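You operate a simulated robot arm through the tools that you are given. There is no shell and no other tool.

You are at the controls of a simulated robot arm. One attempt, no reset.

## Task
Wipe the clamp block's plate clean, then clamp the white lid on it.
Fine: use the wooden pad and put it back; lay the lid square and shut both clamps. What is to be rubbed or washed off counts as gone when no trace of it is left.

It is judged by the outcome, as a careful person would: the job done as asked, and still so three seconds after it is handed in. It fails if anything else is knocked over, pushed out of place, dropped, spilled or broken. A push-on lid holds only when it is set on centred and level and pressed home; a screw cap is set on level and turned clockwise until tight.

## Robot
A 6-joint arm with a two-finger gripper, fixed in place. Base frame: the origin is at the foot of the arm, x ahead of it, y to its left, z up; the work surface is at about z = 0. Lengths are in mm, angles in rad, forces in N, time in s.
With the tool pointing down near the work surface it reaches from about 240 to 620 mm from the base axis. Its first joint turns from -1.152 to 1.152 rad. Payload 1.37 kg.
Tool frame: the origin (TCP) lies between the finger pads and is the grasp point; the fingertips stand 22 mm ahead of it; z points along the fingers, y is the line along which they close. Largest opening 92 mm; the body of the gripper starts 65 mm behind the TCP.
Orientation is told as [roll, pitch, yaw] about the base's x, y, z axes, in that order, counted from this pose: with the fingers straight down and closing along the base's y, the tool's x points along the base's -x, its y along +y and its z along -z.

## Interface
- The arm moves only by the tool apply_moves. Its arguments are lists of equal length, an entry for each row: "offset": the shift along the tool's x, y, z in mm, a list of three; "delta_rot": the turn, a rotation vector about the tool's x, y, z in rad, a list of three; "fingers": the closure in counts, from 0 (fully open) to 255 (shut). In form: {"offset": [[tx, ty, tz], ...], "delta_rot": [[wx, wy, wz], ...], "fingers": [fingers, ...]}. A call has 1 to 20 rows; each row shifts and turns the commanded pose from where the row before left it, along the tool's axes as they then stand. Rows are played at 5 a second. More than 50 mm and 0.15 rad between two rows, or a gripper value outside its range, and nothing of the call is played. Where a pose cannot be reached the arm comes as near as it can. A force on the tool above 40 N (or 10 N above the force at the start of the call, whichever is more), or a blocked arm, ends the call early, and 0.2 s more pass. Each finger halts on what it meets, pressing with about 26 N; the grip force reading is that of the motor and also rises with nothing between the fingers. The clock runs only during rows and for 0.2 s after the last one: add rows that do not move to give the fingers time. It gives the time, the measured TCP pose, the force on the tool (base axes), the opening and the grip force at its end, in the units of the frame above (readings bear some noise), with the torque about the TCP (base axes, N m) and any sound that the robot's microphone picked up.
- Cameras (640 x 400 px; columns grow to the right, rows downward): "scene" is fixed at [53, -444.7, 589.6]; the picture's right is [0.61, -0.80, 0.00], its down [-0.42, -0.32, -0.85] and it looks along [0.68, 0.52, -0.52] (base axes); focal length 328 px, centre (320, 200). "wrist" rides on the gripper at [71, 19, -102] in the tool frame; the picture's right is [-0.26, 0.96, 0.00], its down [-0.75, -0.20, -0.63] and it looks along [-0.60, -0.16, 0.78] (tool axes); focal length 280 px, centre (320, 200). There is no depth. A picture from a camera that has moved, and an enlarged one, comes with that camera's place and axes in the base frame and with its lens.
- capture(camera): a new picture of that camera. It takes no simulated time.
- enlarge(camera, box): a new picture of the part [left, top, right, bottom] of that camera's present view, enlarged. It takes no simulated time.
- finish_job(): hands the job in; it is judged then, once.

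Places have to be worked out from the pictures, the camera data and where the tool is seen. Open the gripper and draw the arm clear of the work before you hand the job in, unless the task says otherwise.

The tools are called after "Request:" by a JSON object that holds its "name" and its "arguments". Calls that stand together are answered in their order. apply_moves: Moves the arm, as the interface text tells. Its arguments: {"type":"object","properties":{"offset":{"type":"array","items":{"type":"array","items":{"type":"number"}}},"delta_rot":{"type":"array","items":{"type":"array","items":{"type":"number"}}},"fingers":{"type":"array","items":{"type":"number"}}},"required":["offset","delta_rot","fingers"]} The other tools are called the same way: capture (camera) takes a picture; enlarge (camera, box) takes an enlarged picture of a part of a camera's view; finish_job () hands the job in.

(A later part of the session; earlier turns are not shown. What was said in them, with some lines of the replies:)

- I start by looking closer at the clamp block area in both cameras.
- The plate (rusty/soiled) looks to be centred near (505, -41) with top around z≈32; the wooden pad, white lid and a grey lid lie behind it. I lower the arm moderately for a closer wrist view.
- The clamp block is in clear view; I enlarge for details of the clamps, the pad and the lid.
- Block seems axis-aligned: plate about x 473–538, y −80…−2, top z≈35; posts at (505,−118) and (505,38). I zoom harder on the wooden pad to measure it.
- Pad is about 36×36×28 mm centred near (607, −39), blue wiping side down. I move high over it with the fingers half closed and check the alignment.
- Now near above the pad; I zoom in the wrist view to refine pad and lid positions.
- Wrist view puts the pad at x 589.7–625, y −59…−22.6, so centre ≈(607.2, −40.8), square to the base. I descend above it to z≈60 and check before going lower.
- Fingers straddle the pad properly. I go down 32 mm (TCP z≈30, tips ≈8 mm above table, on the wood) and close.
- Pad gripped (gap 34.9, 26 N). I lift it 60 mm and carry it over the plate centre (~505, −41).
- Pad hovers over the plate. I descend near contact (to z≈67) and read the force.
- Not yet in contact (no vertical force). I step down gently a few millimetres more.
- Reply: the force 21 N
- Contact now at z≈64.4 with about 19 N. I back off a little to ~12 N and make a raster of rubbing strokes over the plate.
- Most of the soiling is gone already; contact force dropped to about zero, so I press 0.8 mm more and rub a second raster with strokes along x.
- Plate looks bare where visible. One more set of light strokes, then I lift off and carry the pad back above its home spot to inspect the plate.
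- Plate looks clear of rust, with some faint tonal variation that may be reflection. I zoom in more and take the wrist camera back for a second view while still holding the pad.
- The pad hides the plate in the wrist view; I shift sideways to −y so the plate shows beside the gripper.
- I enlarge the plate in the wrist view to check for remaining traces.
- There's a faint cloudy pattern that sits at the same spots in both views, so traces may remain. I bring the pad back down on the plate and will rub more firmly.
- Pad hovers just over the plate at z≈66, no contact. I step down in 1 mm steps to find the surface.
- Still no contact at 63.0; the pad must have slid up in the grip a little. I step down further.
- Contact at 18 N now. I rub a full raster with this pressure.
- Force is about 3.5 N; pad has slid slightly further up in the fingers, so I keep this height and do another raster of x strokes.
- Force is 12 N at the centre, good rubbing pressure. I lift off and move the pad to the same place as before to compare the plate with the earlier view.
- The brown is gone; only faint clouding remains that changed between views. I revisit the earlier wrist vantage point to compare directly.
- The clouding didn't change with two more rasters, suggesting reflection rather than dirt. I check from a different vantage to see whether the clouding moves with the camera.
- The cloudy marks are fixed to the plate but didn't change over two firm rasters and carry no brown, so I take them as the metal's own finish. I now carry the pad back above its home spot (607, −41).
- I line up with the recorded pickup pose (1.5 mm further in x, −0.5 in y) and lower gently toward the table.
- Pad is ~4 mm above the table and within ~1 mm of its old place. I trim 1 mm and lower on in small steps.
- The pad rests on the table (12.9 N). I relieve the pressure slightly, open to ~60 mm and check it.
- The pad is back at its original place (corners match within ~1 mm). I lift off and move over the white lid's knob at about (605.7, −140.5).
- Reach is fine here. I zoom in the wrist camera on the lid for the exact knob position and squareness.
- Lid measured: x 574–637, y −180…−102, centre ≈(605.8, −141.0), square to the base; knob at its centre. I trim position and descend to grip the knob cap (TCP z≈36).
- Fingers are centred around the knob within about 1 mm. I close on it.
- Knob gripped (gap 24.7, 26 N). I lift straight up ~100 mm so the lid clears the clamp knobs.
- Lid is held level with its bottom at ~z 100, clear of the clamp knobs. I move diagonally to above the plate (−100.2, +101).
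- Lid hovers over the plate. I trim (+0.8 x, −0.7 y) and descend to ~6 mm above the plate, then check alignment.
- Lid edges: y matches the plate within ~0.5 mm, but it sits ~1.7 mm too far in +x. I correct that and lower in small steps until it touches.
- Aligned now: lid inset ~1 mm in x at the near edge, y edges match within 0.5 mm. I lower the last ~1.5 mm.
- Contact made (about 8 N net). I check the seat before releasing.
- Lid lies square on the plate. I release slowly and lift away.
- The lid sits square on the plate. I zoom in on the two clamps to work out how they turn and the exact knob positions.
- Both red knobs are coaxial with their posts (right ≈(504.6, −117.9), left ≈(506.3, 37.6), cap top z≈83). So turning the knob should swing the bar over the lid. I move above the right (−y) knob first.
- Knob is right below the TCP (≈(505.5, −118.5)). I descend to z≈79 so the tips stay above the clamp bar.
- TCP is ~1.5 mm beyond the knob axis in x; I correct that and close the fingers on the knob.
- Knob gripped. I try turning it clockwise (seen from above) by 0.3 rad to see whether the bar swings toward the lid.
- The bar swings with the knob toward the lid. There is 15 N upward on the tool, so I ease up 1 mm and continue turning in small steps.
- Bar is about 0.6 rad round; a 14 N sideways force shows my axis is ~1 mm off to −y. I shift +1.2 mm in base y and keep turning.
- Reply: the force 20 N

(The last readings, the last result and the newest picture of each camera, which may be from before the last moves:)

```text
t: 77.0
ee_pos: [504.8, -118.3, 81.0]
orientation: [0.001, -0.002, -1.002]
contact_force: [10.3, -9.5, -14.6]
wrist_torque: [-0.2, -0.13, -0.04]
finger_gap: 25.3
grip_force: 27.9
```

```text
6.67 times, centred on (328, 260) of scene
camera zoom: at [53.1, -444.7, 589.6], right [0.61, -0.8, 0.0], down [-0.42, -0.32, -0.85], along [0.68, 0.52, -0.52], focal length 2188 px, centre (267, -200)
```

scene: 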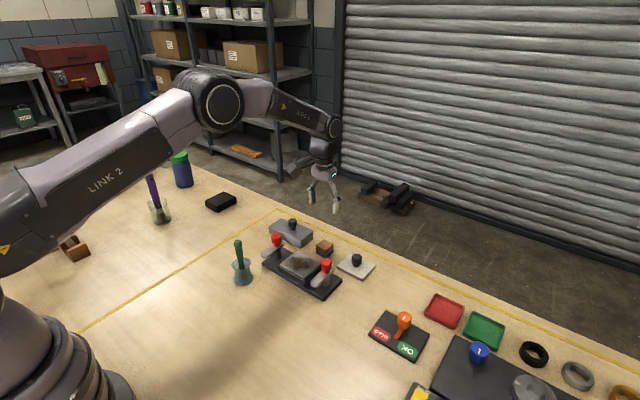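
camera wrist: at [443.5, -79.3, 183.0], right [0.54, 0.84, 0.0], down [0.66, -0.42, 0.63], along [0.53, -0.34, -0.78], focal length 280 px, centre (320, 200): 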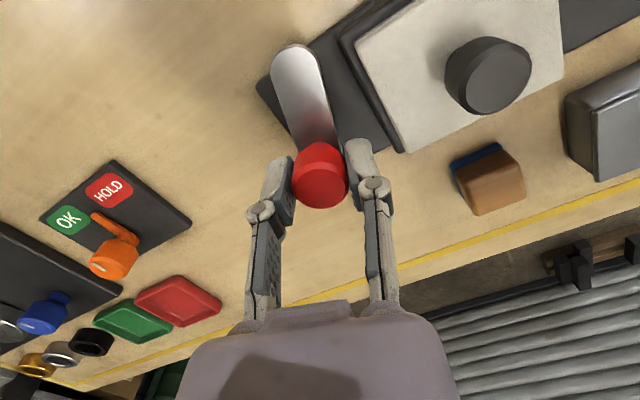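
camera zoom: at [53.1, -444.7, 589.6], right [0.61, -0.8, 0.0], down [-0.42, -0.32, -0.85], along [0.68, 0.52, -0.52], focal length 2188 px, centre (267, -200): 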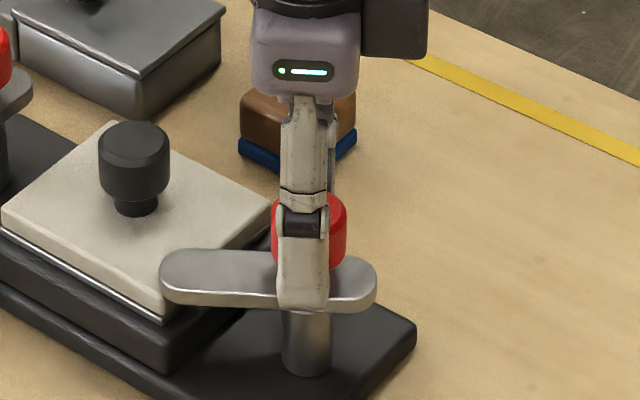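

Bar at ~1.0 rad. Forces show I should ease (+x, −y, down a bit); I correct by under 1 mm and continue to 1.3 rad.

Request:
{"name": "apply_moves", "arguments": {"offset": [[-0.7, 0.2, 0.8], [0, 0, 0], [0, 0, 0], [0, 0, 0], [0, 0, 0]], "delta_rot": [[0, 0, 0], [0, 0, 0.1], [0, 0, 0.1], [0, 0, 0.1], [0, 0, 0]], "fingers": [235, 235, 235, 235, 235]}}

Request:
{"name": "enlarge", "arguments": {"camera": "scene", "box": [280, 230, 376, 290]}}

Request:
{"name": "capture", "arguments": {"camera": "wrist"}}

```text
t: 78.2
ee_pos: [504.3, -117.1, 81.5]
orientation: [0.001, -0.001, -1.302]
contact_force: [-2.6, -3.3, 13.8]
wrist_torque: [0.33, 0.15, 0.01]
finger_gap: 25.2
grip_force: 28.5
```

```text
6.67 times, centred on (328, 260) of scene
camera zoom: at [52.9, -444.7, 589.7], right [0.61, -0.8, 0.0], down [-0.42, -0.32, -0.85], along [0.68, 0.52, -0.52], focal length 2188 px, centre (267, -200)
```

zoom: 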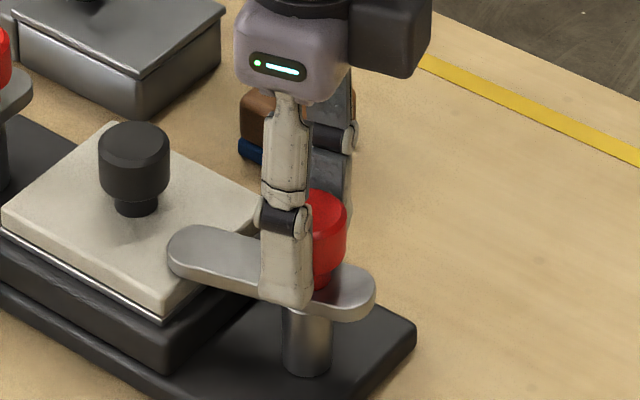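

```text
taken
camera wrist: at [505.1, -44.6, 183.7], right [1.0, 0.0, 0.0], down [0.0, -0.78, 0.62], along [0.0, -0.62, -0.78], focal length 280 px, centre (320, 200)
```

wrist: 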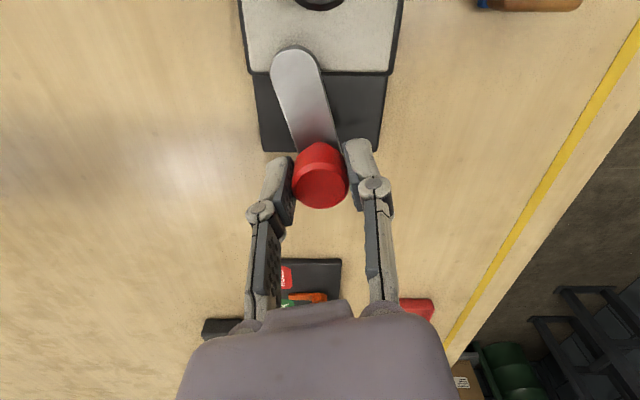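

Bar already overlaps the lid's edge. I turn further to ~1.57 rad in 0.09 steps, watching the force.

Request:
{"name": "apply_moves", "arguments": {"offset": [[0, 0, -0.6], [0, 0, 0], [0, 0, 0], [0, 0, 0], [0, 0, 0]], "delta_rot": [[0, 0, 0], [0, 0, 0.09], [0, 0, 0.09], [0, 0, 0.09], [0, 0, 0]], "fingers": [235, 235, 235, 235, 235]}}

Request:
{"name": "enlarge", "arguments": {"camera": "scene", "box": [280, 230, 376, 290]}}

Request:
{"name": "capture", "arguments": {"camera": "wrist"}}

```text
t: 79.4
ee_pos: [504.0, -117.8, 79.9]
orientation: [-0.001, -0.001, -1.57]
contact_force: [4.8, -2.2, -7.7]
wrist_torque: [-0.35, -0.1, -0.01]
finger_gap: 25.1
grip_force: 28.0
```

```text
6.67 times, centred on (328, 260) of scene
camera zoom: at [53.1, -444.7, 589.6], right [0.61, -0.8, 0.0], down [-0.42, -0.32, -0.85], along [0.68, 0.52, -0.52], focal length 2188 px, centre (267, -200)
```

zoom: 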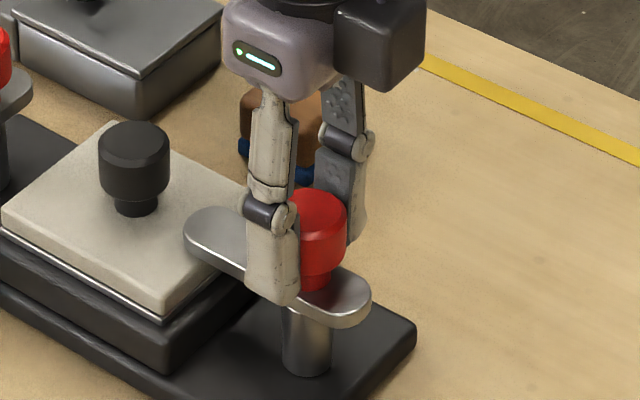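

```text
taken
camera wrist: at [524.8, -47.2, 183.7], right [0.96, -0.26, 0.0], down [-0.21, -0.75, 0.62], along [-0.16, -0.6, -0.78], focal length 280 px, centre (320, 200)
```

wrist: 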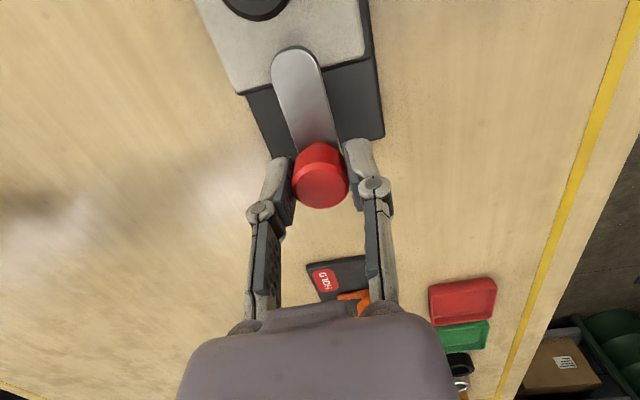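

The bar is square over the lid edge. I zoom in to see if there is a gap between bar and lid.

Request:
{"name": "enlarge", "arguments": {"camera": "scene", "box": [296, 252, 344, 288]}}

Request:
{"name": "enlarge", "arguments": {"camera": "wrist", "box": [230, 20, 400, 160]}}

```text
11.11 times, centred on (320, 270) of scene
camera zoom: at [53.1, -444.7, 589.6], right [0.61, -0.8, 0.0], down [-0.42, -0.32, -0.85], along [0.68, 0.52, -0.52], focal length 3647 px, centre (320, -578)
```

zoom: 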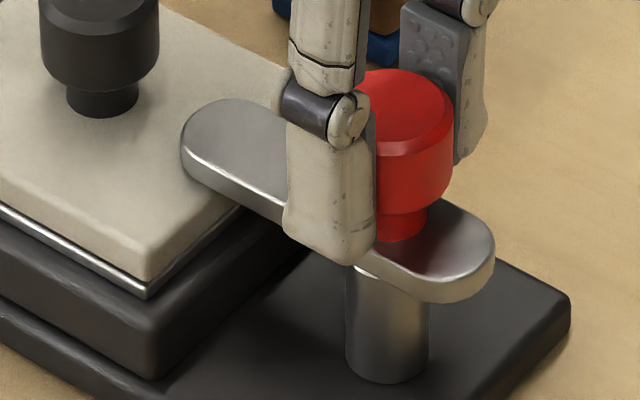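

```text
2.86 times, centred on (315, 90) of wrist
camera zoom: at [524.8, -47.2, 183.7], right [0.96, -0.26, 0.0], down [-0.21, -0.75, 0.62], along [-0.16, -0.6, -0.78], focal length 801 px, centre (334, 514)
```

zoom: 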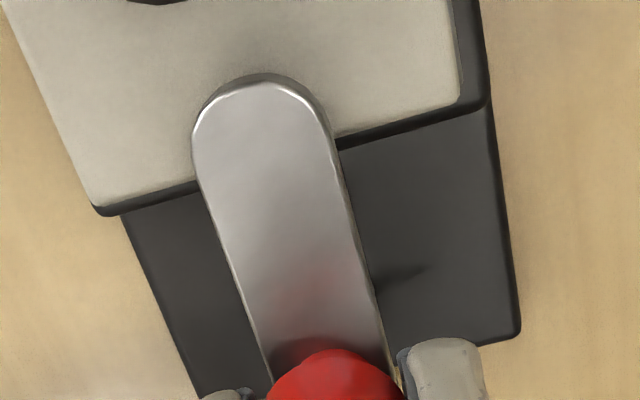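

The bar lies just above/on the lid edge. I turn a further 0.1 rad to feel whether there is an end stop or click.

Request:
{"name": "apply_moves", "arguments": {"offset": [[0, 0, 0.4], [0, 0, 0], [0, 0, 0]], "delta_rot": [[0, 0, 0.05], [0, 0, 0.05], [0, 0, 0]], "fingers": [235, 235, 235]}}

Request:
{"name": "enlarge", "arguments": {"camera": "scene", "box": [296, 252, 344, 288]}}

Request:
{"name": "enlarge", "arguments": {"camera": "wrist", "box": [230, 20, 400, 160]}}

```text
t: 80.2
ee_pos: [504.8, -117.9, 81.3]
orientation: [0.002, 0.0, -1.671]
contact_force: [-1.4, 4.4, 8.1]
wrist_torque: [0.02, 0.04, 0.02]
finger_gap: 25.1
grip_force: 28.2
```

```text
11.11 times, centred on (320, 270) of scene
camera zoom: at [53.0, -444.7, 589.6], right [0.61, -0.8, 0.0], down [-0.42, -0.32, -0.85], along [0.68, 0.52, -0.52], focal length 3647 px, centre (320, -578)
```

zoom: 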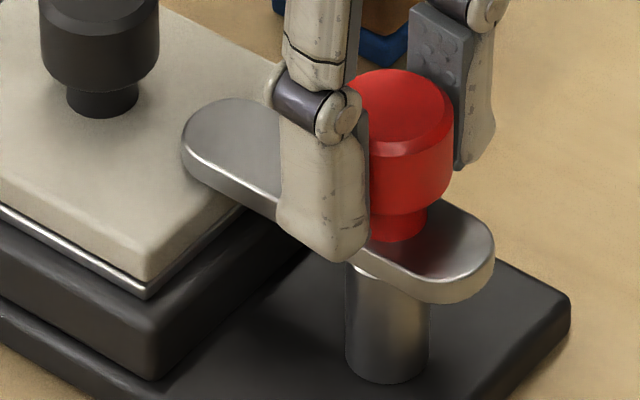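

```text
2.86 times, centred on (315, 90) of wrist
camera zoom: at [531.9, -49.6, 183.7], right [0.93, -0.36, 0.0], down [-0.28, -0.73, 0.62], along [-0.22, -0.58, -0.78], focal length 801 px, centre (334, 514)
```

zoom: 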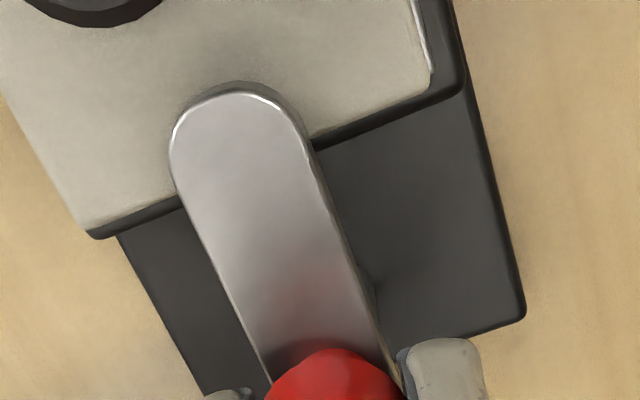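

The bar stayed put while the gripper turned on, so the bar is at its end stop – fully swung shut. I open the fingers and rise to inspect.

Request:
{"name": "apply_moves", "arguments": {"offset": [[0, 0, 0], [0, 0, 0], [0, 0, 0], [0, 0, 0], [0, 0, 0], [0, 0, -10], [0, 0, -25], [0, 0, -25], [0, 0, 0], [0, 0, 0]], "delta_rot": [[0, 0, 0], [0, 0, 0], [0, 0, 0], [0, 0, 0], [0, 0, 0], [0, 0, 0], [0, 0, 0], [0, 0, 0], [0, 0, 0], [0, 0, 0]], "fingers": [200, 170, 150, 120, 100, 100, 100, 100, 100, 100]}}

Request:
{"name": "capture", "arguments": {"camera": "wrist"}}

Request:
{"name": "enlarge", "arguments": {"camera": "scene", "box": [296, 252, 344, 288]}}

Request:
{"name": "enlarge", "arguments": {"camera": "scene", "box": [240, 215, 368, 295]}}

```text
t: 82.4
ee_pos: [505.5, -117.6, 141.7]
orientation: [0.0, -0.001, -1.671]
contact_force: [0.5, -0.1, -0.9]
wrist_torque: [0.03, 0.01, 0.0]
finger_gap: 56.1
grip_force: 0.1
```

```text
taken
camera wrist: at [532.5, -49.8, 244.0], right [0.93, -0.36, 0.0], down [-0.28, -0.73, 0.62], along [-0.22, -0.58, -0.78], focal length 280 px, centre (320, 200)
```

wrist: 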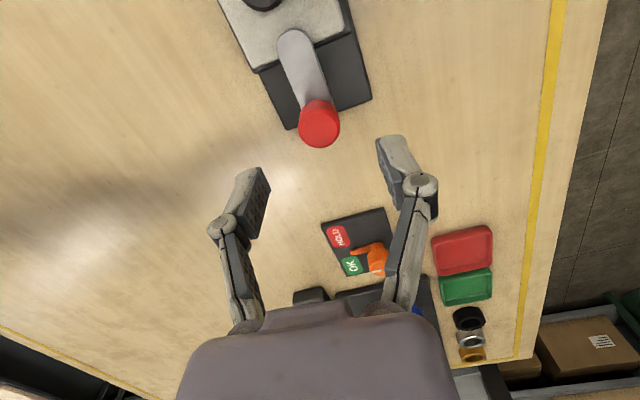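

```text
11.11 times, centred on (320, 270) of scene
camera zoom: at [53.0, -444.7, 589.6], right [0.61, -0.8, 0.0], down [-0.42, -0.32, -0.85], along [0.68, 0.52, -0.52], focal length 3647 px, centre (320, -578)
```

zoom: 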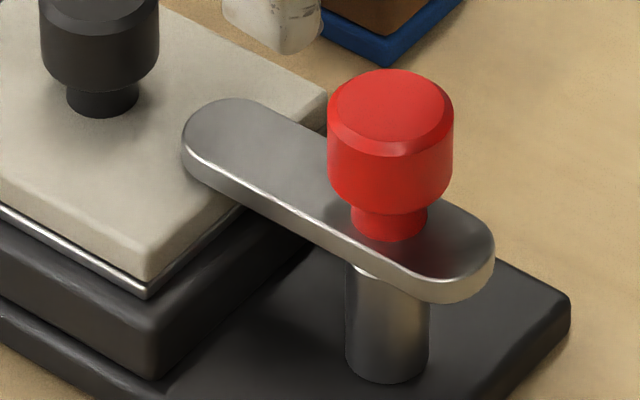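

```text
5.00 times, centred on (304, 255) of scene
camera zoom: at [53.0, -444.7, 589.6], right [0.61, -0.8, 0.0], down [-0.42, -0.32, -0.85], along [0.68, 0.52, -0.52], focal length 1641 px, centre (400, -75)
```

zoom: 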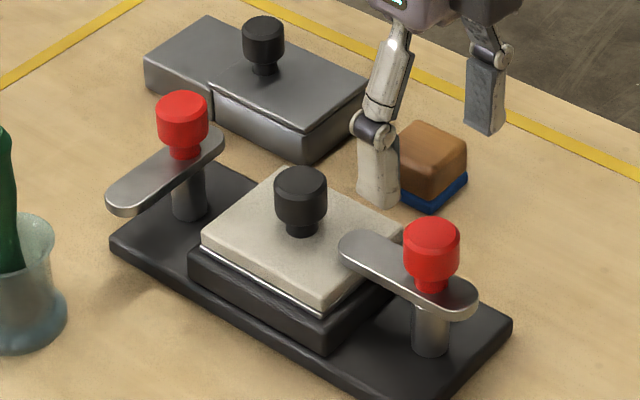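

Right clamp is shut: bar square over the lid edge at its stop, lid undisturbed. Keeping this wrist yaw, I move across to above the left (+y) knob at about (506.3, 37.6).

Request:
{"name": "apply_moves", "arguments": {"offset": [[30.9, -2.95, 0], [30.9, -2.95, 0], [30.9, -2.95, 0], [30.9, -2.95, 0], [30.9, -2.95, 0], [0, 0, 0], [0, 0, 0]], "delta_rot": [[0, 0, 0], [0, 0, 0], [0, 0, 0], [0, 0, 0], [0, 0, 0], [0, 0, 0], [0, 0, 0]], "fingers": [100, 100, 100, 100, 100, 100, 100]}}

Request:
{"name": "capture", "arguments": {"camera": "wrist"}}

Request:
{"name": "enlarge", "arguments": {"camera": "scene", "box": [220, 190, 348, 270]}}

```text
t: 84.0
ee_pos: [505.7, 39.7, 139.7]
orientation: [-0.001, 0.0, -1.671]
contact_force: [0.2, -0.5, 0.2]
wrist_torque: [0.0, 0.01, -0.01]
finger_gap: 56.0
grip_force: 0.1
```

```text
taken
camera wrist: at [532.7, 107.8, 242.4], right [0.93, -0.36, 0.0], down [-0.28, -0.73, 0.62], along [-0.22, -0.58, -0.78], focal length 280 px, centre (320, 200)
```

wrist: 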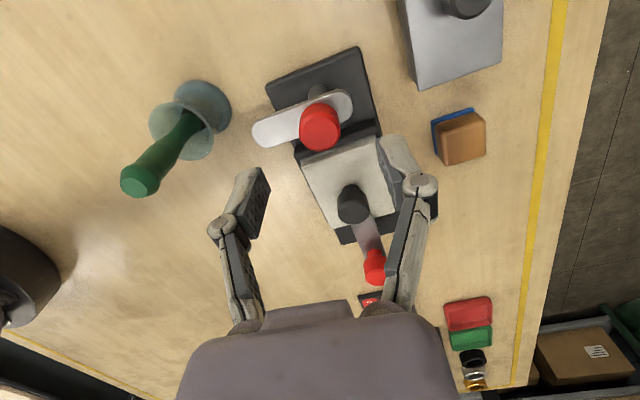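

```text
5.00 times, centred on (284, 230) of scene
camera zoom: at [53.0, -444.7, 589.6], right [0.61, -0.8, 0.0], down [-0.42, -0.32, -0.85], along [0.68, 0.52, -0.52], focal length 1641 px, centre (500, 50)
```

zoom: 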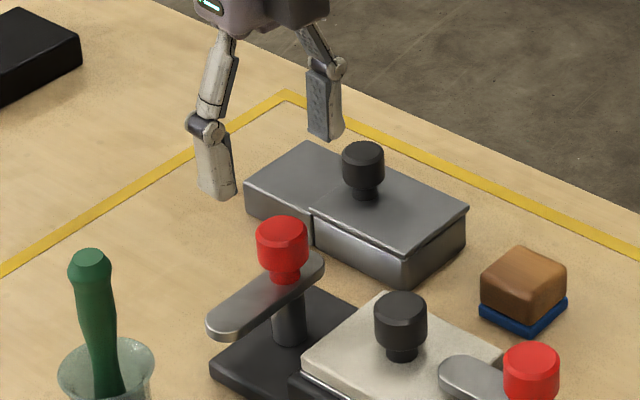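

I enlarge the left knob in the wrist view for a precise position.

Request:
{"name": "enlarge", "arguments": {"camera": "wrist", "box": [240, 70, 400, 170]}}

```text
4.00 times, centred on (320, 120) of wrist
camera zoom: at [532.7, 107.8, 242.4], right [0.93, -0.36, 0.0], down [-0.28, -0.73, 0.62], along [-0.22, -0.58, -0.78], focal length 1122 px, centre (320, 520)
```

zoom: 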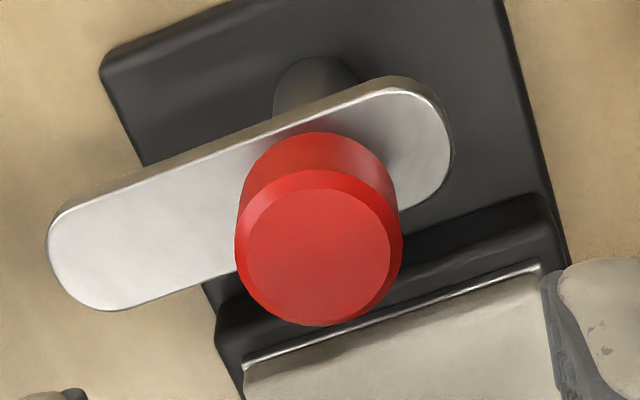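

Knob axis ≈(505.5, 37.3). I correct by (−0.5, −2.2) and descend to z≈80 around it.

Request:
{"name": "apply_moves", "arguments": {"offset": [[-2.2, -0.3, 15], [0, 0, 15], [0, 0, 15], [0, 0, 14], [0, 0, 0], [0, 0, 0]], "delta_rot": [[0, 0, 0], [0, 0, 0], [0, 0, 0], [0, 0, 0], [0, 0, 0], [0, 0, 0]], "fingers": [100, 100, 100, 100, 100, 100]}}

Request:
{"name": "capture", "arguments": {"camera": "wrist"}}

Request:
{"name": "enlarge", "arguments": {"camera": "scene", "box": [230, 210, 326, 270]}}

```text
t: 85.4
ee_pos: [505.0, 36.7, 81.4]
orientation: [0.001, 0.0, -1.669]
contact_force: [-0.7, -0.4, 0.0]
wrist_torque: [0.03, -0.02, -0.02]
finger_gap: 56.0
grip_force: 0.1
```

```text
taken
camera wrist: at [531.8, 104.5, 184.0], right [0.93, -0.36, 0.0], down [-0.28, -0.73, 0.62], along [-0.22, -0.58, -0.78], focal length 280 px, centre (320, 200)
```

wrist: 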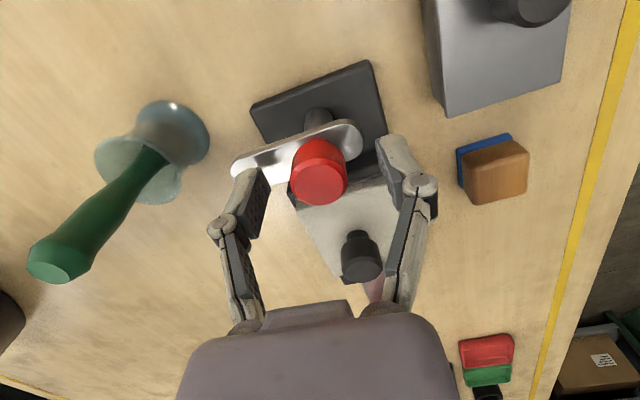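

```text
6.67 times, centred on (278, 240) of scene
camera zoom: at [53.0, -444.7, 589.6], right [0.61, -0.8, 0.0], down [-0.42, -0.32, -0.85], along [0.68, 0.52, -0.52], focal length 2188 px, centre (600, -67)
```

zoom: 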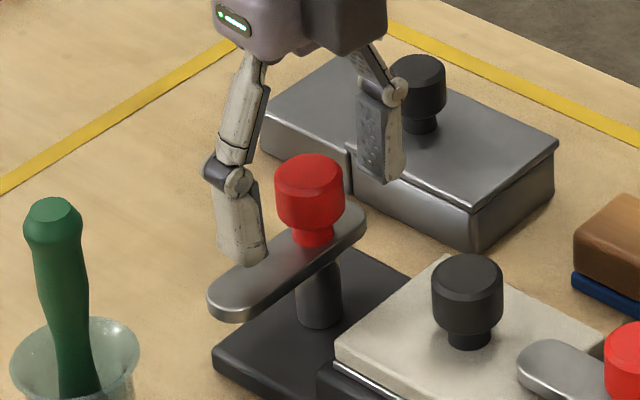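

Aligned with the knob between the fingers. I close on it.

Request:
{"name": "apply_moves", "arguments": {"offset": [[0, 0, 0.8], [0, 0, 0], [0, 0, 0], [0, 0, 0], [0, 0, 0], [0, 0, 0], [0, 0, 0], [0, 0, 0]], "delta_rot": [[0, 0, 0], [0, 0, 0], [0, 0, 0], [0, 0, 0], [0, 0, 0], [0, 0, 0], [0, 0, 0], [0, 0, 0]], "fingers": [100, 120, 145, 165, 180, 195, 220, 230]}}

Request:
{"name": "enlarge", "arguments": {"camera": "scene", "box": [230, 210, 326, 270]}}

Request:
{"name": "capture", "arguments": {"camera": "wrist"}}

```text
t: 87.2
ee_pos: [504.2, 36.1, 80.6]
orientation: [0.003, -0.001, -1.669]
contact_force: [1.6, -0.4, -1.3]
wrist_torque: [-0.05, -0.02, 0.0]
finger_gap: 25.1
grip_force: 27.9
```

```text
6.67 times, centred on (278, 240) of scene
camera zoom: at [53.0, -444.7, 589.6], right [0.61, -0.8, 0.0], down [-0.42, -0.32, -0.85], along [0.68, 0.52, -0.52], focal length 2188 px, centre (600, -67)
```

zoom: 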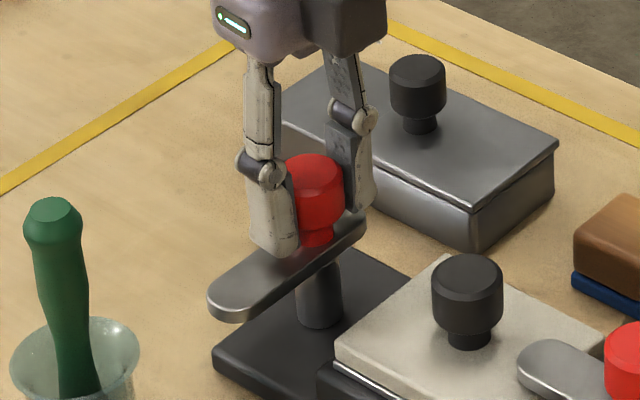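

```text
taken
camera wrist: at [531.5, 104.4, 183.4], right [0.93, -0.36, 0.0], down [-0.28, -0.73, 0.62], along [-0.22, -0.58, -0.78], focal length 280 px, centre (320, 200)
```

wrist: 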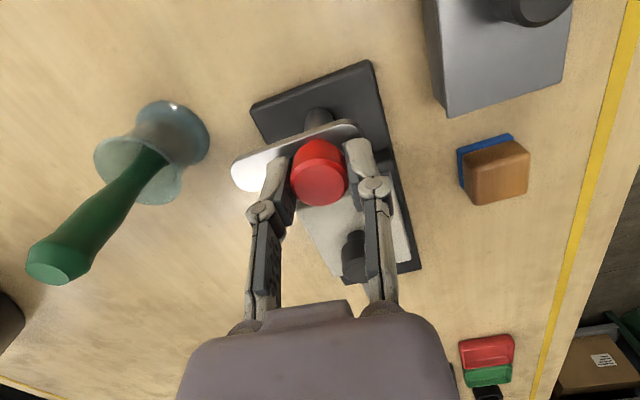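

Knob gripped with low side force. I turn counter-clockwise (seen from above), 0.3 rad first.

Request:
{"name": "apply_moves", "arguments": {"offset": [[0, 0, 0], [0, 0, 0], [0, 0, 0], [0, 0, 0]], "delta_rot": [[0, 0, -0.1], [0, 0, -0.1], [0, 0, -0.1], [0, 0, 0]], "fingers": [235, 235, 235, 235]}}

Request:
{"name": "enlarge", "arguments": {"camera": "scene", "box": [230, 210, 326, 270]}}

```text
t: 88.2
ee_pos: [505.2, 35.7, 80.2]
orientation: [0.002, -0.001, -1.369]
contact_force: [14.4, 7.7, -17.5]
wrist_torque: [0.06, -0.18, -0.07]
finger_gap: 25.3
grip_force: 27.8
```

```text
6.67 times, centred on (278, 240) of scene
camera zoom: at [53.1, -444.7, 589.6], right [0.61, -0.8, 0.0], down [-0.42, -0.32, -0.85], along [0.68, 0.52, -0.52], focal length 2188 px, centre (600, -67)
```

zoom: 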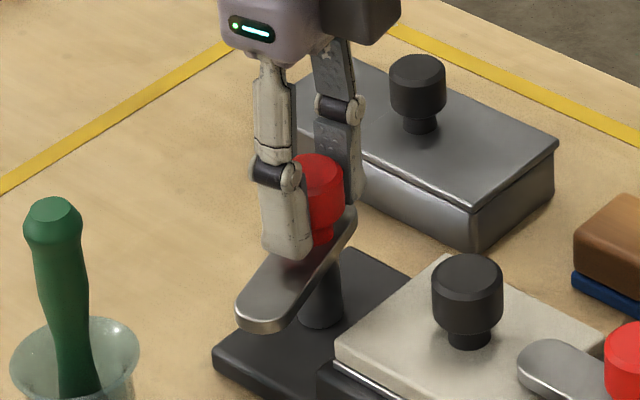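

The bar swings the right way (toward the lid). I relieve the side/vertical forces (~1 mm) and continue turning.

Request:
{"name": "apply_moves", "arguments": {"offset": [[0.3, 1.0, 1.0], [0, 0, 0], [0, 0, 0], [0, 0, 0], [0, 0, 0]], "delta_rot": [[0, 0, 0], [0, 0, -0.1], [0, 0, -0.1], [0, 0, -0.1], [0, 0, 0]], "fingers": [235, 235, 235, 235, 235]}}

Request:
{"name": "enlarge", "arguments": {"camera": "scene", "box": [230, 210, 326, 270]}}

```text
t: 89.4
ee_pos: [506.1, 37.5, 80.5]
orientation: [0.003, 0.001, -1.07]
contact_force: [-2.7, 9.3, 14.4]
wrist_torque: [0.19, 0.09, 0.01]
finger_gap: 25.5
grip_force: 27.6
```

```text
6.67 times, centred on (278, 240) of scene
camera zoom: at [52.9, -444.7, 589.6], right [0.61, -0.8, 0.0], down [-0.42, -0.32, -0.85], along [0.68, 0.52, -0.52], focal length 2188 px, centre (600, -67)
```

zoom: 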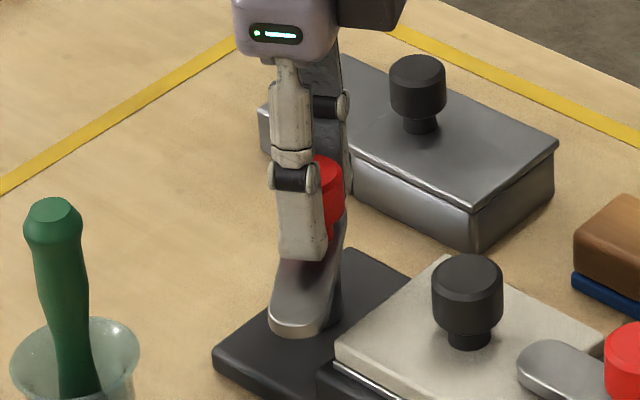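

Bar at 0.6 rad. Small correction (+y, up) and on by another 0.4 rad.

Request:
{"name": "apply_moves", "arguments": {"offset": [[0.7, 0.15, -0.7], [0, 0, 0], [0, 0, 0], [0, 0, 0], [0, 0, 0], [0, 0, 0]], "delta_rot": [[0, 0, 0], [0, 0, -0.1], [0, 0, -0.1], [0, 0, -0.1], [0, 0, -0.1], [0, 0, 0]], "fingers": [235, 235, 235, 235, 235, 235]}}

Request:
{"name": "enlarge", "arguments": {"camera": "scene", "box": [230, 210, 326, 270]}}

```text
t: 90.8
ee_pos: [506.8, 36.5, 80.4]
orientation: [0.001, -0.004, -0.67]
contact_force: [16.4, 16.4, -2.5]
wrist_torque: [0.26, -0.24, -0.02]
finger_gap: 25.2
grip_force: 28.1
```

```text
6.67 times, centred on (278, 240) of scene
camera zoom: at [53.0, -444.7, 589.6], right [0.61, -0.8, 0.0], down [-0.42, -0.32, -0.85], along [0.68, 0.52, -0.52], focal length 2188 px, centre (600, -67)
```

zoom: 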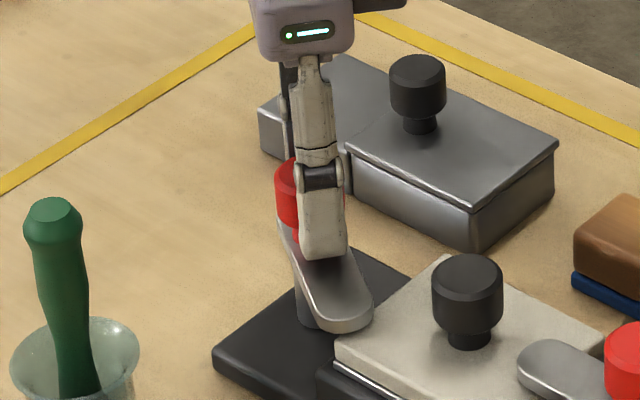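

Bar at 1.0 rad with ~16 N in +x and +y; I shift (+1.2, +1.2) to follow the knob axis and turn on 0.3 rad.

Request:
{"name": "apply_moves", "arguments": {"offset": [[-0.2, 1.6, 0], [0, 0, 0], [0, 0, 0], [0, 0, 0], [0, 0, 0]], "delta_rot": [[0, 0, 0], [0, 0, -0.1], [0, 0, -0.1], [0, 0, -0.1], [0, 0, 0]], "fingers": [235, 235, 235, 235, 235]}}

Request:
{"name": "enlarge", "arguments": {"camera": "scene", "box": [230, 210, 326, 270]}}

```text
t: 92.0
ee_pos: [506.9, 37.8, 79.7]
orientation: [0.001, -0.003, -0.37]
contact_force: [14.2, -2.7, -1.0]
wrist_torque: [0.06, 0.0, -0.02]
finger_gap: 25.0
grip_force: 28.0
```

```text
6.67 times, centred on (278, 240) of scene
camera zoom: at [53.0, -444.7, 589.6], right [0.61, -0.8, 0.0], down [-0.42, -0.32, -0.85], along [0.68, 0.52, -0.52], focal length 2188 px, centre (600, -67)
```

zoom: 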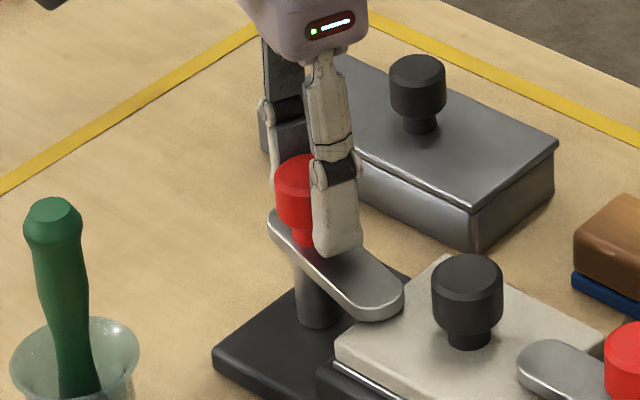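

Bar is over the lid edge at 1.3 rad. I ease +1 mm in x and turn the last 0.27 rad plus a bit to reach the end stop.

Request:
{"name": "apply_moves", "arguments": {"offset": [[-0.9, 0.35, 0], [0, 0, 0], [0, 0, 0], [0, 0, 0], [0, 0, 0]], "delta_rot": [[0, 0, 0], [0, 0, -0.09], [0, 0, -0.09], [0, 0, -0.09], [0, 0, 0]], "fingers": [235, 235, 235, 235, 235]}}

Request:
{"name": "enlarge", "arguments": {"camera": "scene", "box": [230, 210, 326, 270]}}

Request:
{"name": "enlarge", "arguments": {"camera": "wrist", "box": [220, 20, 400, 200]}}

```text
t: 93.2
ee_pos: [505.9, 38.3, 79.7]
orientation: [0.0, 0.006, -0.1]
contact_force: [-11.7, -3.5, 14.1]
wrist_torque: [-0.02, 0.35, -0.08]
finger_gap: 25.2
grip_force: 27.9
```

```text
6.67 times, centred on (278, 240) of scene
camera zoom: at [52.9, -444.7, 589.6], right [0.61, -0.8, 0.0], down [-0.42, -0.32, -0.85], along [0.68, 0.52, -0.52], focal length 2188 px, centre (600, -67)
```

zoom: 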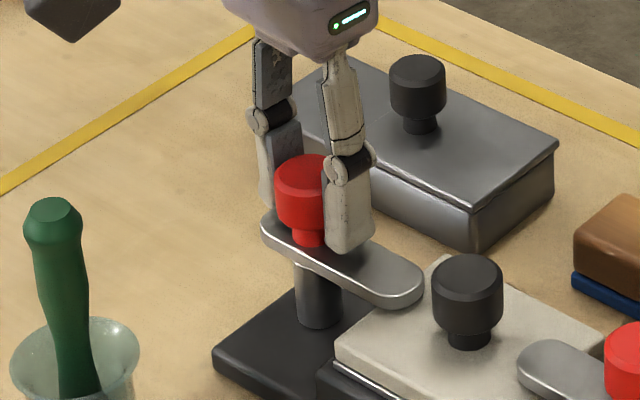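

```text
2.22 times, centred on (310, 110) of wrist
camera zoom: at [439.7, 63.2, 182.6], right [0.36, 0.93, 0.0], down [0.73, -0.28, 0.62], along [0.58, -0.22, -0.78], focal length 623 px, centre (342, 400)
```

zoom: 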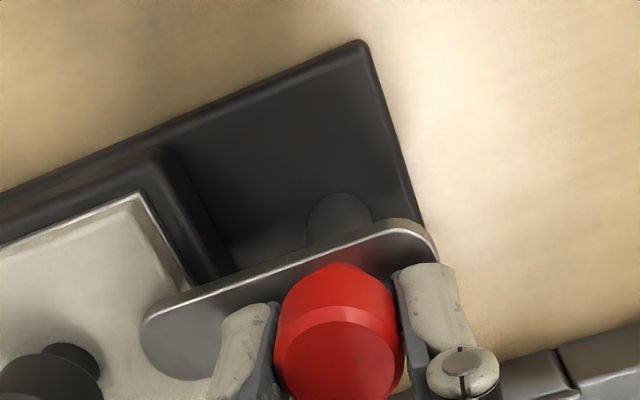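

Bar looks nearly perpendicular. I relieve the forces and turn 0.1 rad more to confirm the end stop.

Request:
{"name": "apply_moves", "arguments": {"offset": [[0.8, -0.2, -0.8], [0, 0, 0], [0, 0, 0], [0, 0, 0]], "delta_rot": [[0, 0, 0], [0, 0, -0.05], [0, 0, -0.05], [0, 0, 0]], "fingers": [235, 235, 235, 235]}}

Request:
{"name": "enlarge", "arguments": {"camera": "scene", "box": [230, 210, 326, 270]}}

Request:
{"name": "enlarge", "arguments": {"camera": "wrist", "box": [220, 20, 400, 200]}}

```text
t: 94.2
ee_pos: [507.7, 39.0, 78.8]
orientation: [0.0, 0.0, -0.001]
contact_force: [2.3, -4.6, -15.6]
wrist_torque: [-0.05, -0.35, -0.06]
finger_gap: 25.2
grip_force: 27.9
```

```text
6.67 times, centred on (278, 240) of scene
camera zoom: at [53.1, -444.7, 589.6], right [0.61, -0.8, 0.0], down [-0.42, -0.32, -0.85], along [0.68, 0.52, -0.52], focal length 2188 px, centre (600, -67)
```

zoom: 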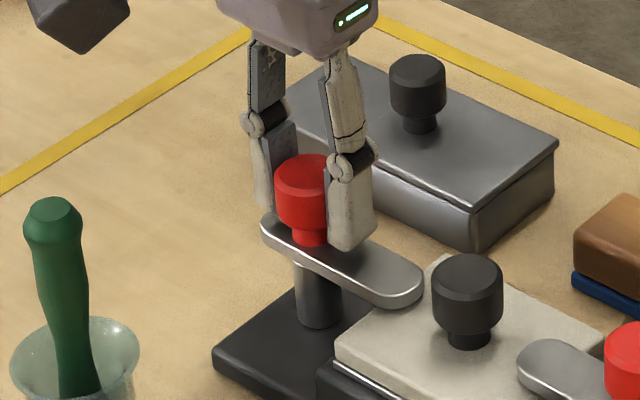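

```text
2.22 times, centred on (310, 110) of wrist
camera zoom: at [436.5, 56.6, 182.7], right [0.26, 0.97, 0.0], down [0.75, -0.2, 0.62], along [0.6, -0.16, -0.78], focal length 623 px, centre (342, 400)
```

zoom: 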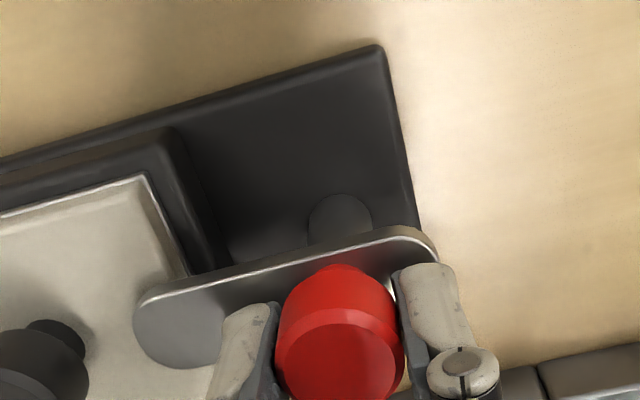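

The bar stayed at its stop while the gripper turned on – left clamp is shut too. I relieve the load, open and rise clear.

Request:
{"name": "apply_moves", "arguments": {"offset": [[0, 0, 0.8], [0, 0, 0], [0, 0, 0], [0, 0, 0], [0, 0, 0], [0, 0, -10], [0, 0, -25], [0, 0, -30], [0, 0, -30], [0, 0, 0], [0, 0, 0]], "delta_rot": [[0, 0, 0], [0, 0, 0], [0, 0, 0], [0, 0, 0], [0, 0, 0], [0, 0, 0], [0, 0, 0], [0, 0, 0], [0, 0, 0], [0, 0, 0], [0, 0, 0]], "fingers": [235, 200, 170, 130, 100, 100, 100, 100, 100, 100, 100]}}

Request:
{"name": "enlarge", "arguments": {"camera": "scene", "box": [240, 215, 368, 295]}}

Request:
{"name": "capture", "arguments": {"camera": "wrist"}}

```text
t: 96.6
ee_pos: [507.6, 38.4, 175.9]
orientation: [0.0, -0.002, 0.0]
contact_force: [1.1, -0.2, 0.3]
wrist_torque: [0.03, 0.01, 0.0]
finger_gap: 56.2
grip_force: 0.1
```

```text
5.00 times, centred on (304, 255) of scene
camera zoom: at [53.0, -444.7, 589.6], right [0.61, -0.8, 0.0], down [-0.42, -0.32, -0.85], along [0.68, 0.52, -0.52], focal length 1641 px, centre (400, -75)
```

zoom: 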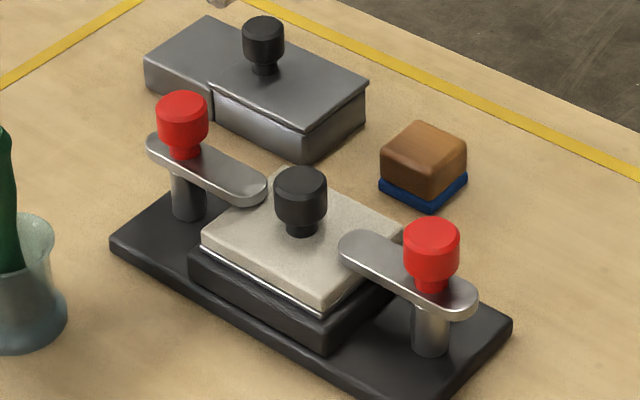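

```text
taken
camera wrist: at [437.4, 56.8, 278.1], right [0.26, 0.96, 0.0], down [0.75, -0.2, 0.63], along [0.6, -0.16, -0.78], focal length 280 px, centre (320, 200)
```

wrist: 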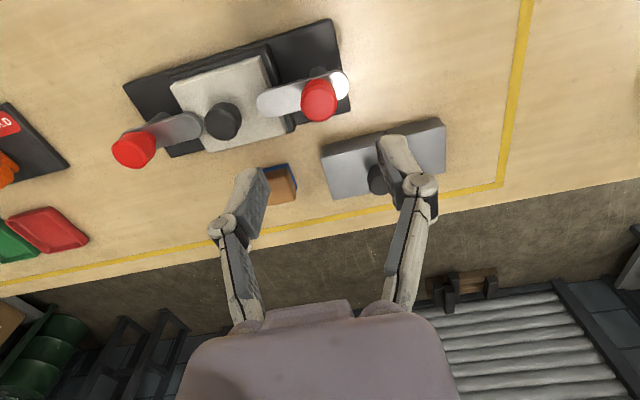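

Both bars now lie over the lid, block and lid undisturbed. I draw the arm back and up, then inspect the whole area.

Request:
{"name": "apply_moves", "arguments": {"offset": [[0, 0, -25], [25, -9, -20], [25, -9, -20], [25, -9, -20], [25, -9, -20], [27, -9, -20], [0, 0, 0], [0, 0, 0]], "delta_rot": [[0, 0, 0], [0, 0, 0], [0, 0, 0], [0, 0, 0], [0, 0, 0], [0, 0, 0], [0, 0, 0], [0, 0, 0]], "fingers": [100, 80, 60, 40, 20, 0, 0, 0]}}

Request:
{"name": "capture", "arguments": {"camera": "wrist"}}

Request:
{"name": "capture", "arguments": {"camera": "scene"}}

Request:
{"name": "enlarge", "arguments": {"camera": "scene", "box": [262, 230, 342, 290]}}

Request:
{"name": "enlarge", "arguments": {"camera": "wrist", "box": [230, 120, 420, 250]}}

```text
t: 98.4
ee_pos: [380.0, -6.0, 300.0]
orientation: [0.0, -0.001, -0.001]
contact_force: [-0.6, 1.0, -0.2]
wrist_torque: [-0.02, 0.0, 0.02]
finger_gap: 92.0
grip_force: 0.0
```

```text
taken
camera wrist: at [309.8, 11.9, 402.3], right [0.26, 0.96, 0.0], down [0.75, -0.2, 0.63], along [0.6, -0.16, -0.78], focal length 280 px, centre (320, 200)
```

wrist: 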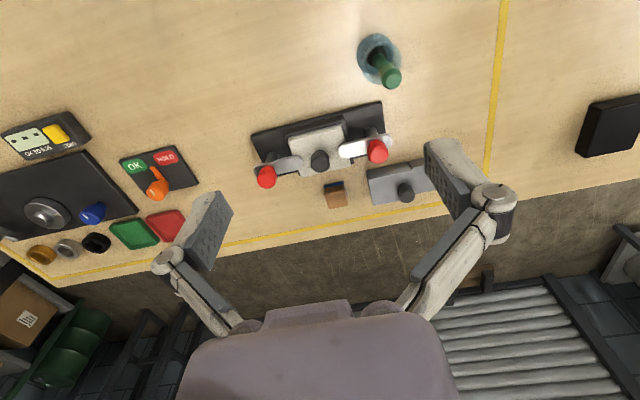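

```text
taken
```

scene: 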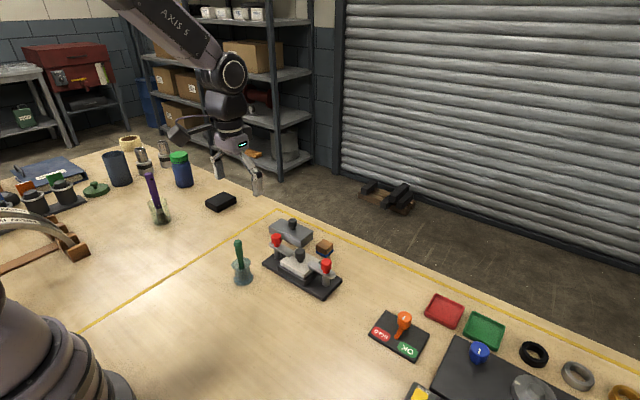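

```text
6.67 times, centred on (302, 260) of scene
camera zoom: at [53.0, -444.7, 589.6], right [0.61, -0.8, 0.0], down [-0.42, -0.32, -0.85], along [0.68, 0.52, -0.52], focal length 2188 px, centre (440, -200)
```

zoom: 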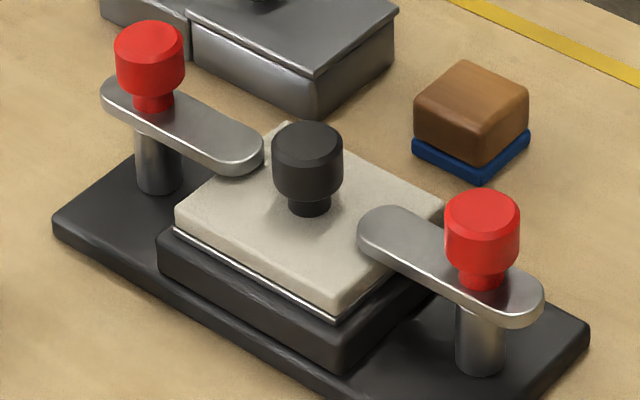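

```text
3.08 times, centred on (325, 185) of wrist
camera zoom: at [309.8, 11.9, 402.3], right [0.26, 0.96, 0.0], down [0.75, -0.2, 0.63], along [0.6, -0.16, -0.78], focal length 863 px, centre (305, 246)
```

zoom: 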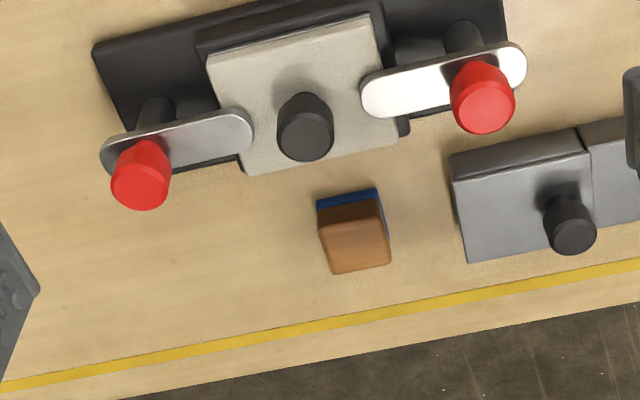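

Everything looks in place. I take a last close look at both bar tips on the lid and at the pad.

Request:
{"name": "enlarge", "arguments": {"camera": "scene", "box": [304, 254, 336, 280]}}

Request:
{"name": "enlarge", "arguments": {"camera": "scene", "box": [274, 236, 314, 268]}}

Request:
{"name": "enlarge", "arguments": {"camera": "scene", "box": [304, 232, 352, 262]}}

```text
15.38 times, centred on (320, 267) of scene
camera zoom: at [53.0, -444.7, 589.6], right [0.61, -0.8, 0.0], down [-0.42, -0.32, -0.85], along [0.68, 0.52, -0.52], focal length 5050 px, centre (320, -831)
```

zoom: 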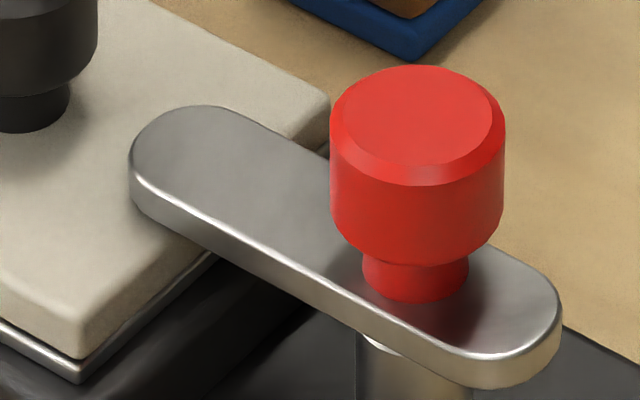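

```text
12.50 times, centred on (294, 252) of scene
camera zoom: at [53.0, -444.7, 589.6], right [0.61, -0.8, 0.0], down [-0.42, -0.32, -0.85], along [0.68, 0.52, -0.52], focal length 4103 px, centre (645, -450)
```

zoom: 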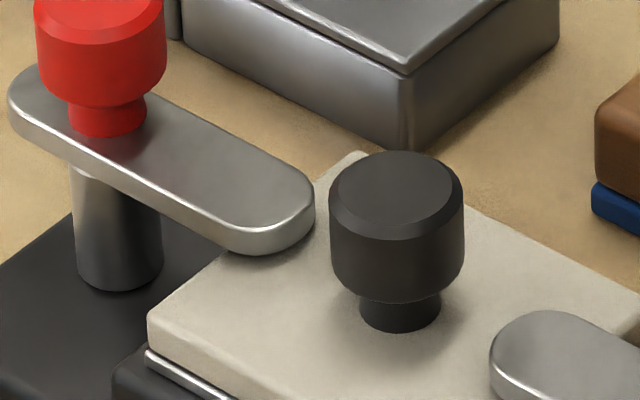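

```text
13.33 times, centred on (328, 247) of scene
camera zoom: at [53.0, -444.7, 589.6], right [0.61, -0.8, 0.0], down [-0.42, -0.32, -0.85], along [0.68, 0.52, -0.52], focal length 4376 px, centre (213, -427)
```

zoom: 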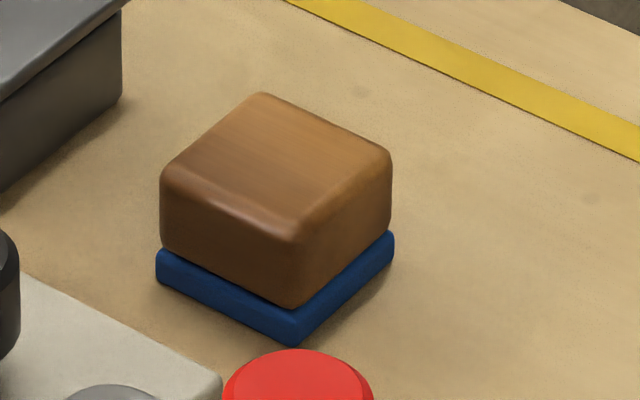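

Both bars rest tight over the lid at their stops, the lid is square on the cleaned plate, the pad is back at its spot, and the arm is clear with the gripper open. I hand the job in.

Request:
{"name": "finish_job", "arguments": {}}

```text
The job is handed in.
```

I wiped the plate with the wooden pad, laid the white lid on it and swung both clamps shut. The job is handed in, but two points rest on my own judgement from the pictures.

- **Plate:** All the brown is gone. A faint grey clouding is still visible at fixed spots on the metal. Two more rasters, pressed on firmly at the start, did not change it, so I took it for the metal's own finish rather than dirt.
- **Clamps:** Both bars are turned about 90° over the lid edges, up to their end stops. I estimated a gap of at most 2–3 mm between bar and lid. The close-ups show tight shadows under the bar tips, but I did not measure the contact.
- **Lid:** It sits square on the plate. The edges matched within about 1 mm when I placed it, and I saw no shift afterwards.
- **Pad and surroundings:** The pad is back within about 1 mm of where it was, with its blue side down. Nothing else appears to have moved.

The gripper is open and the arm is drawn back clear of the work.
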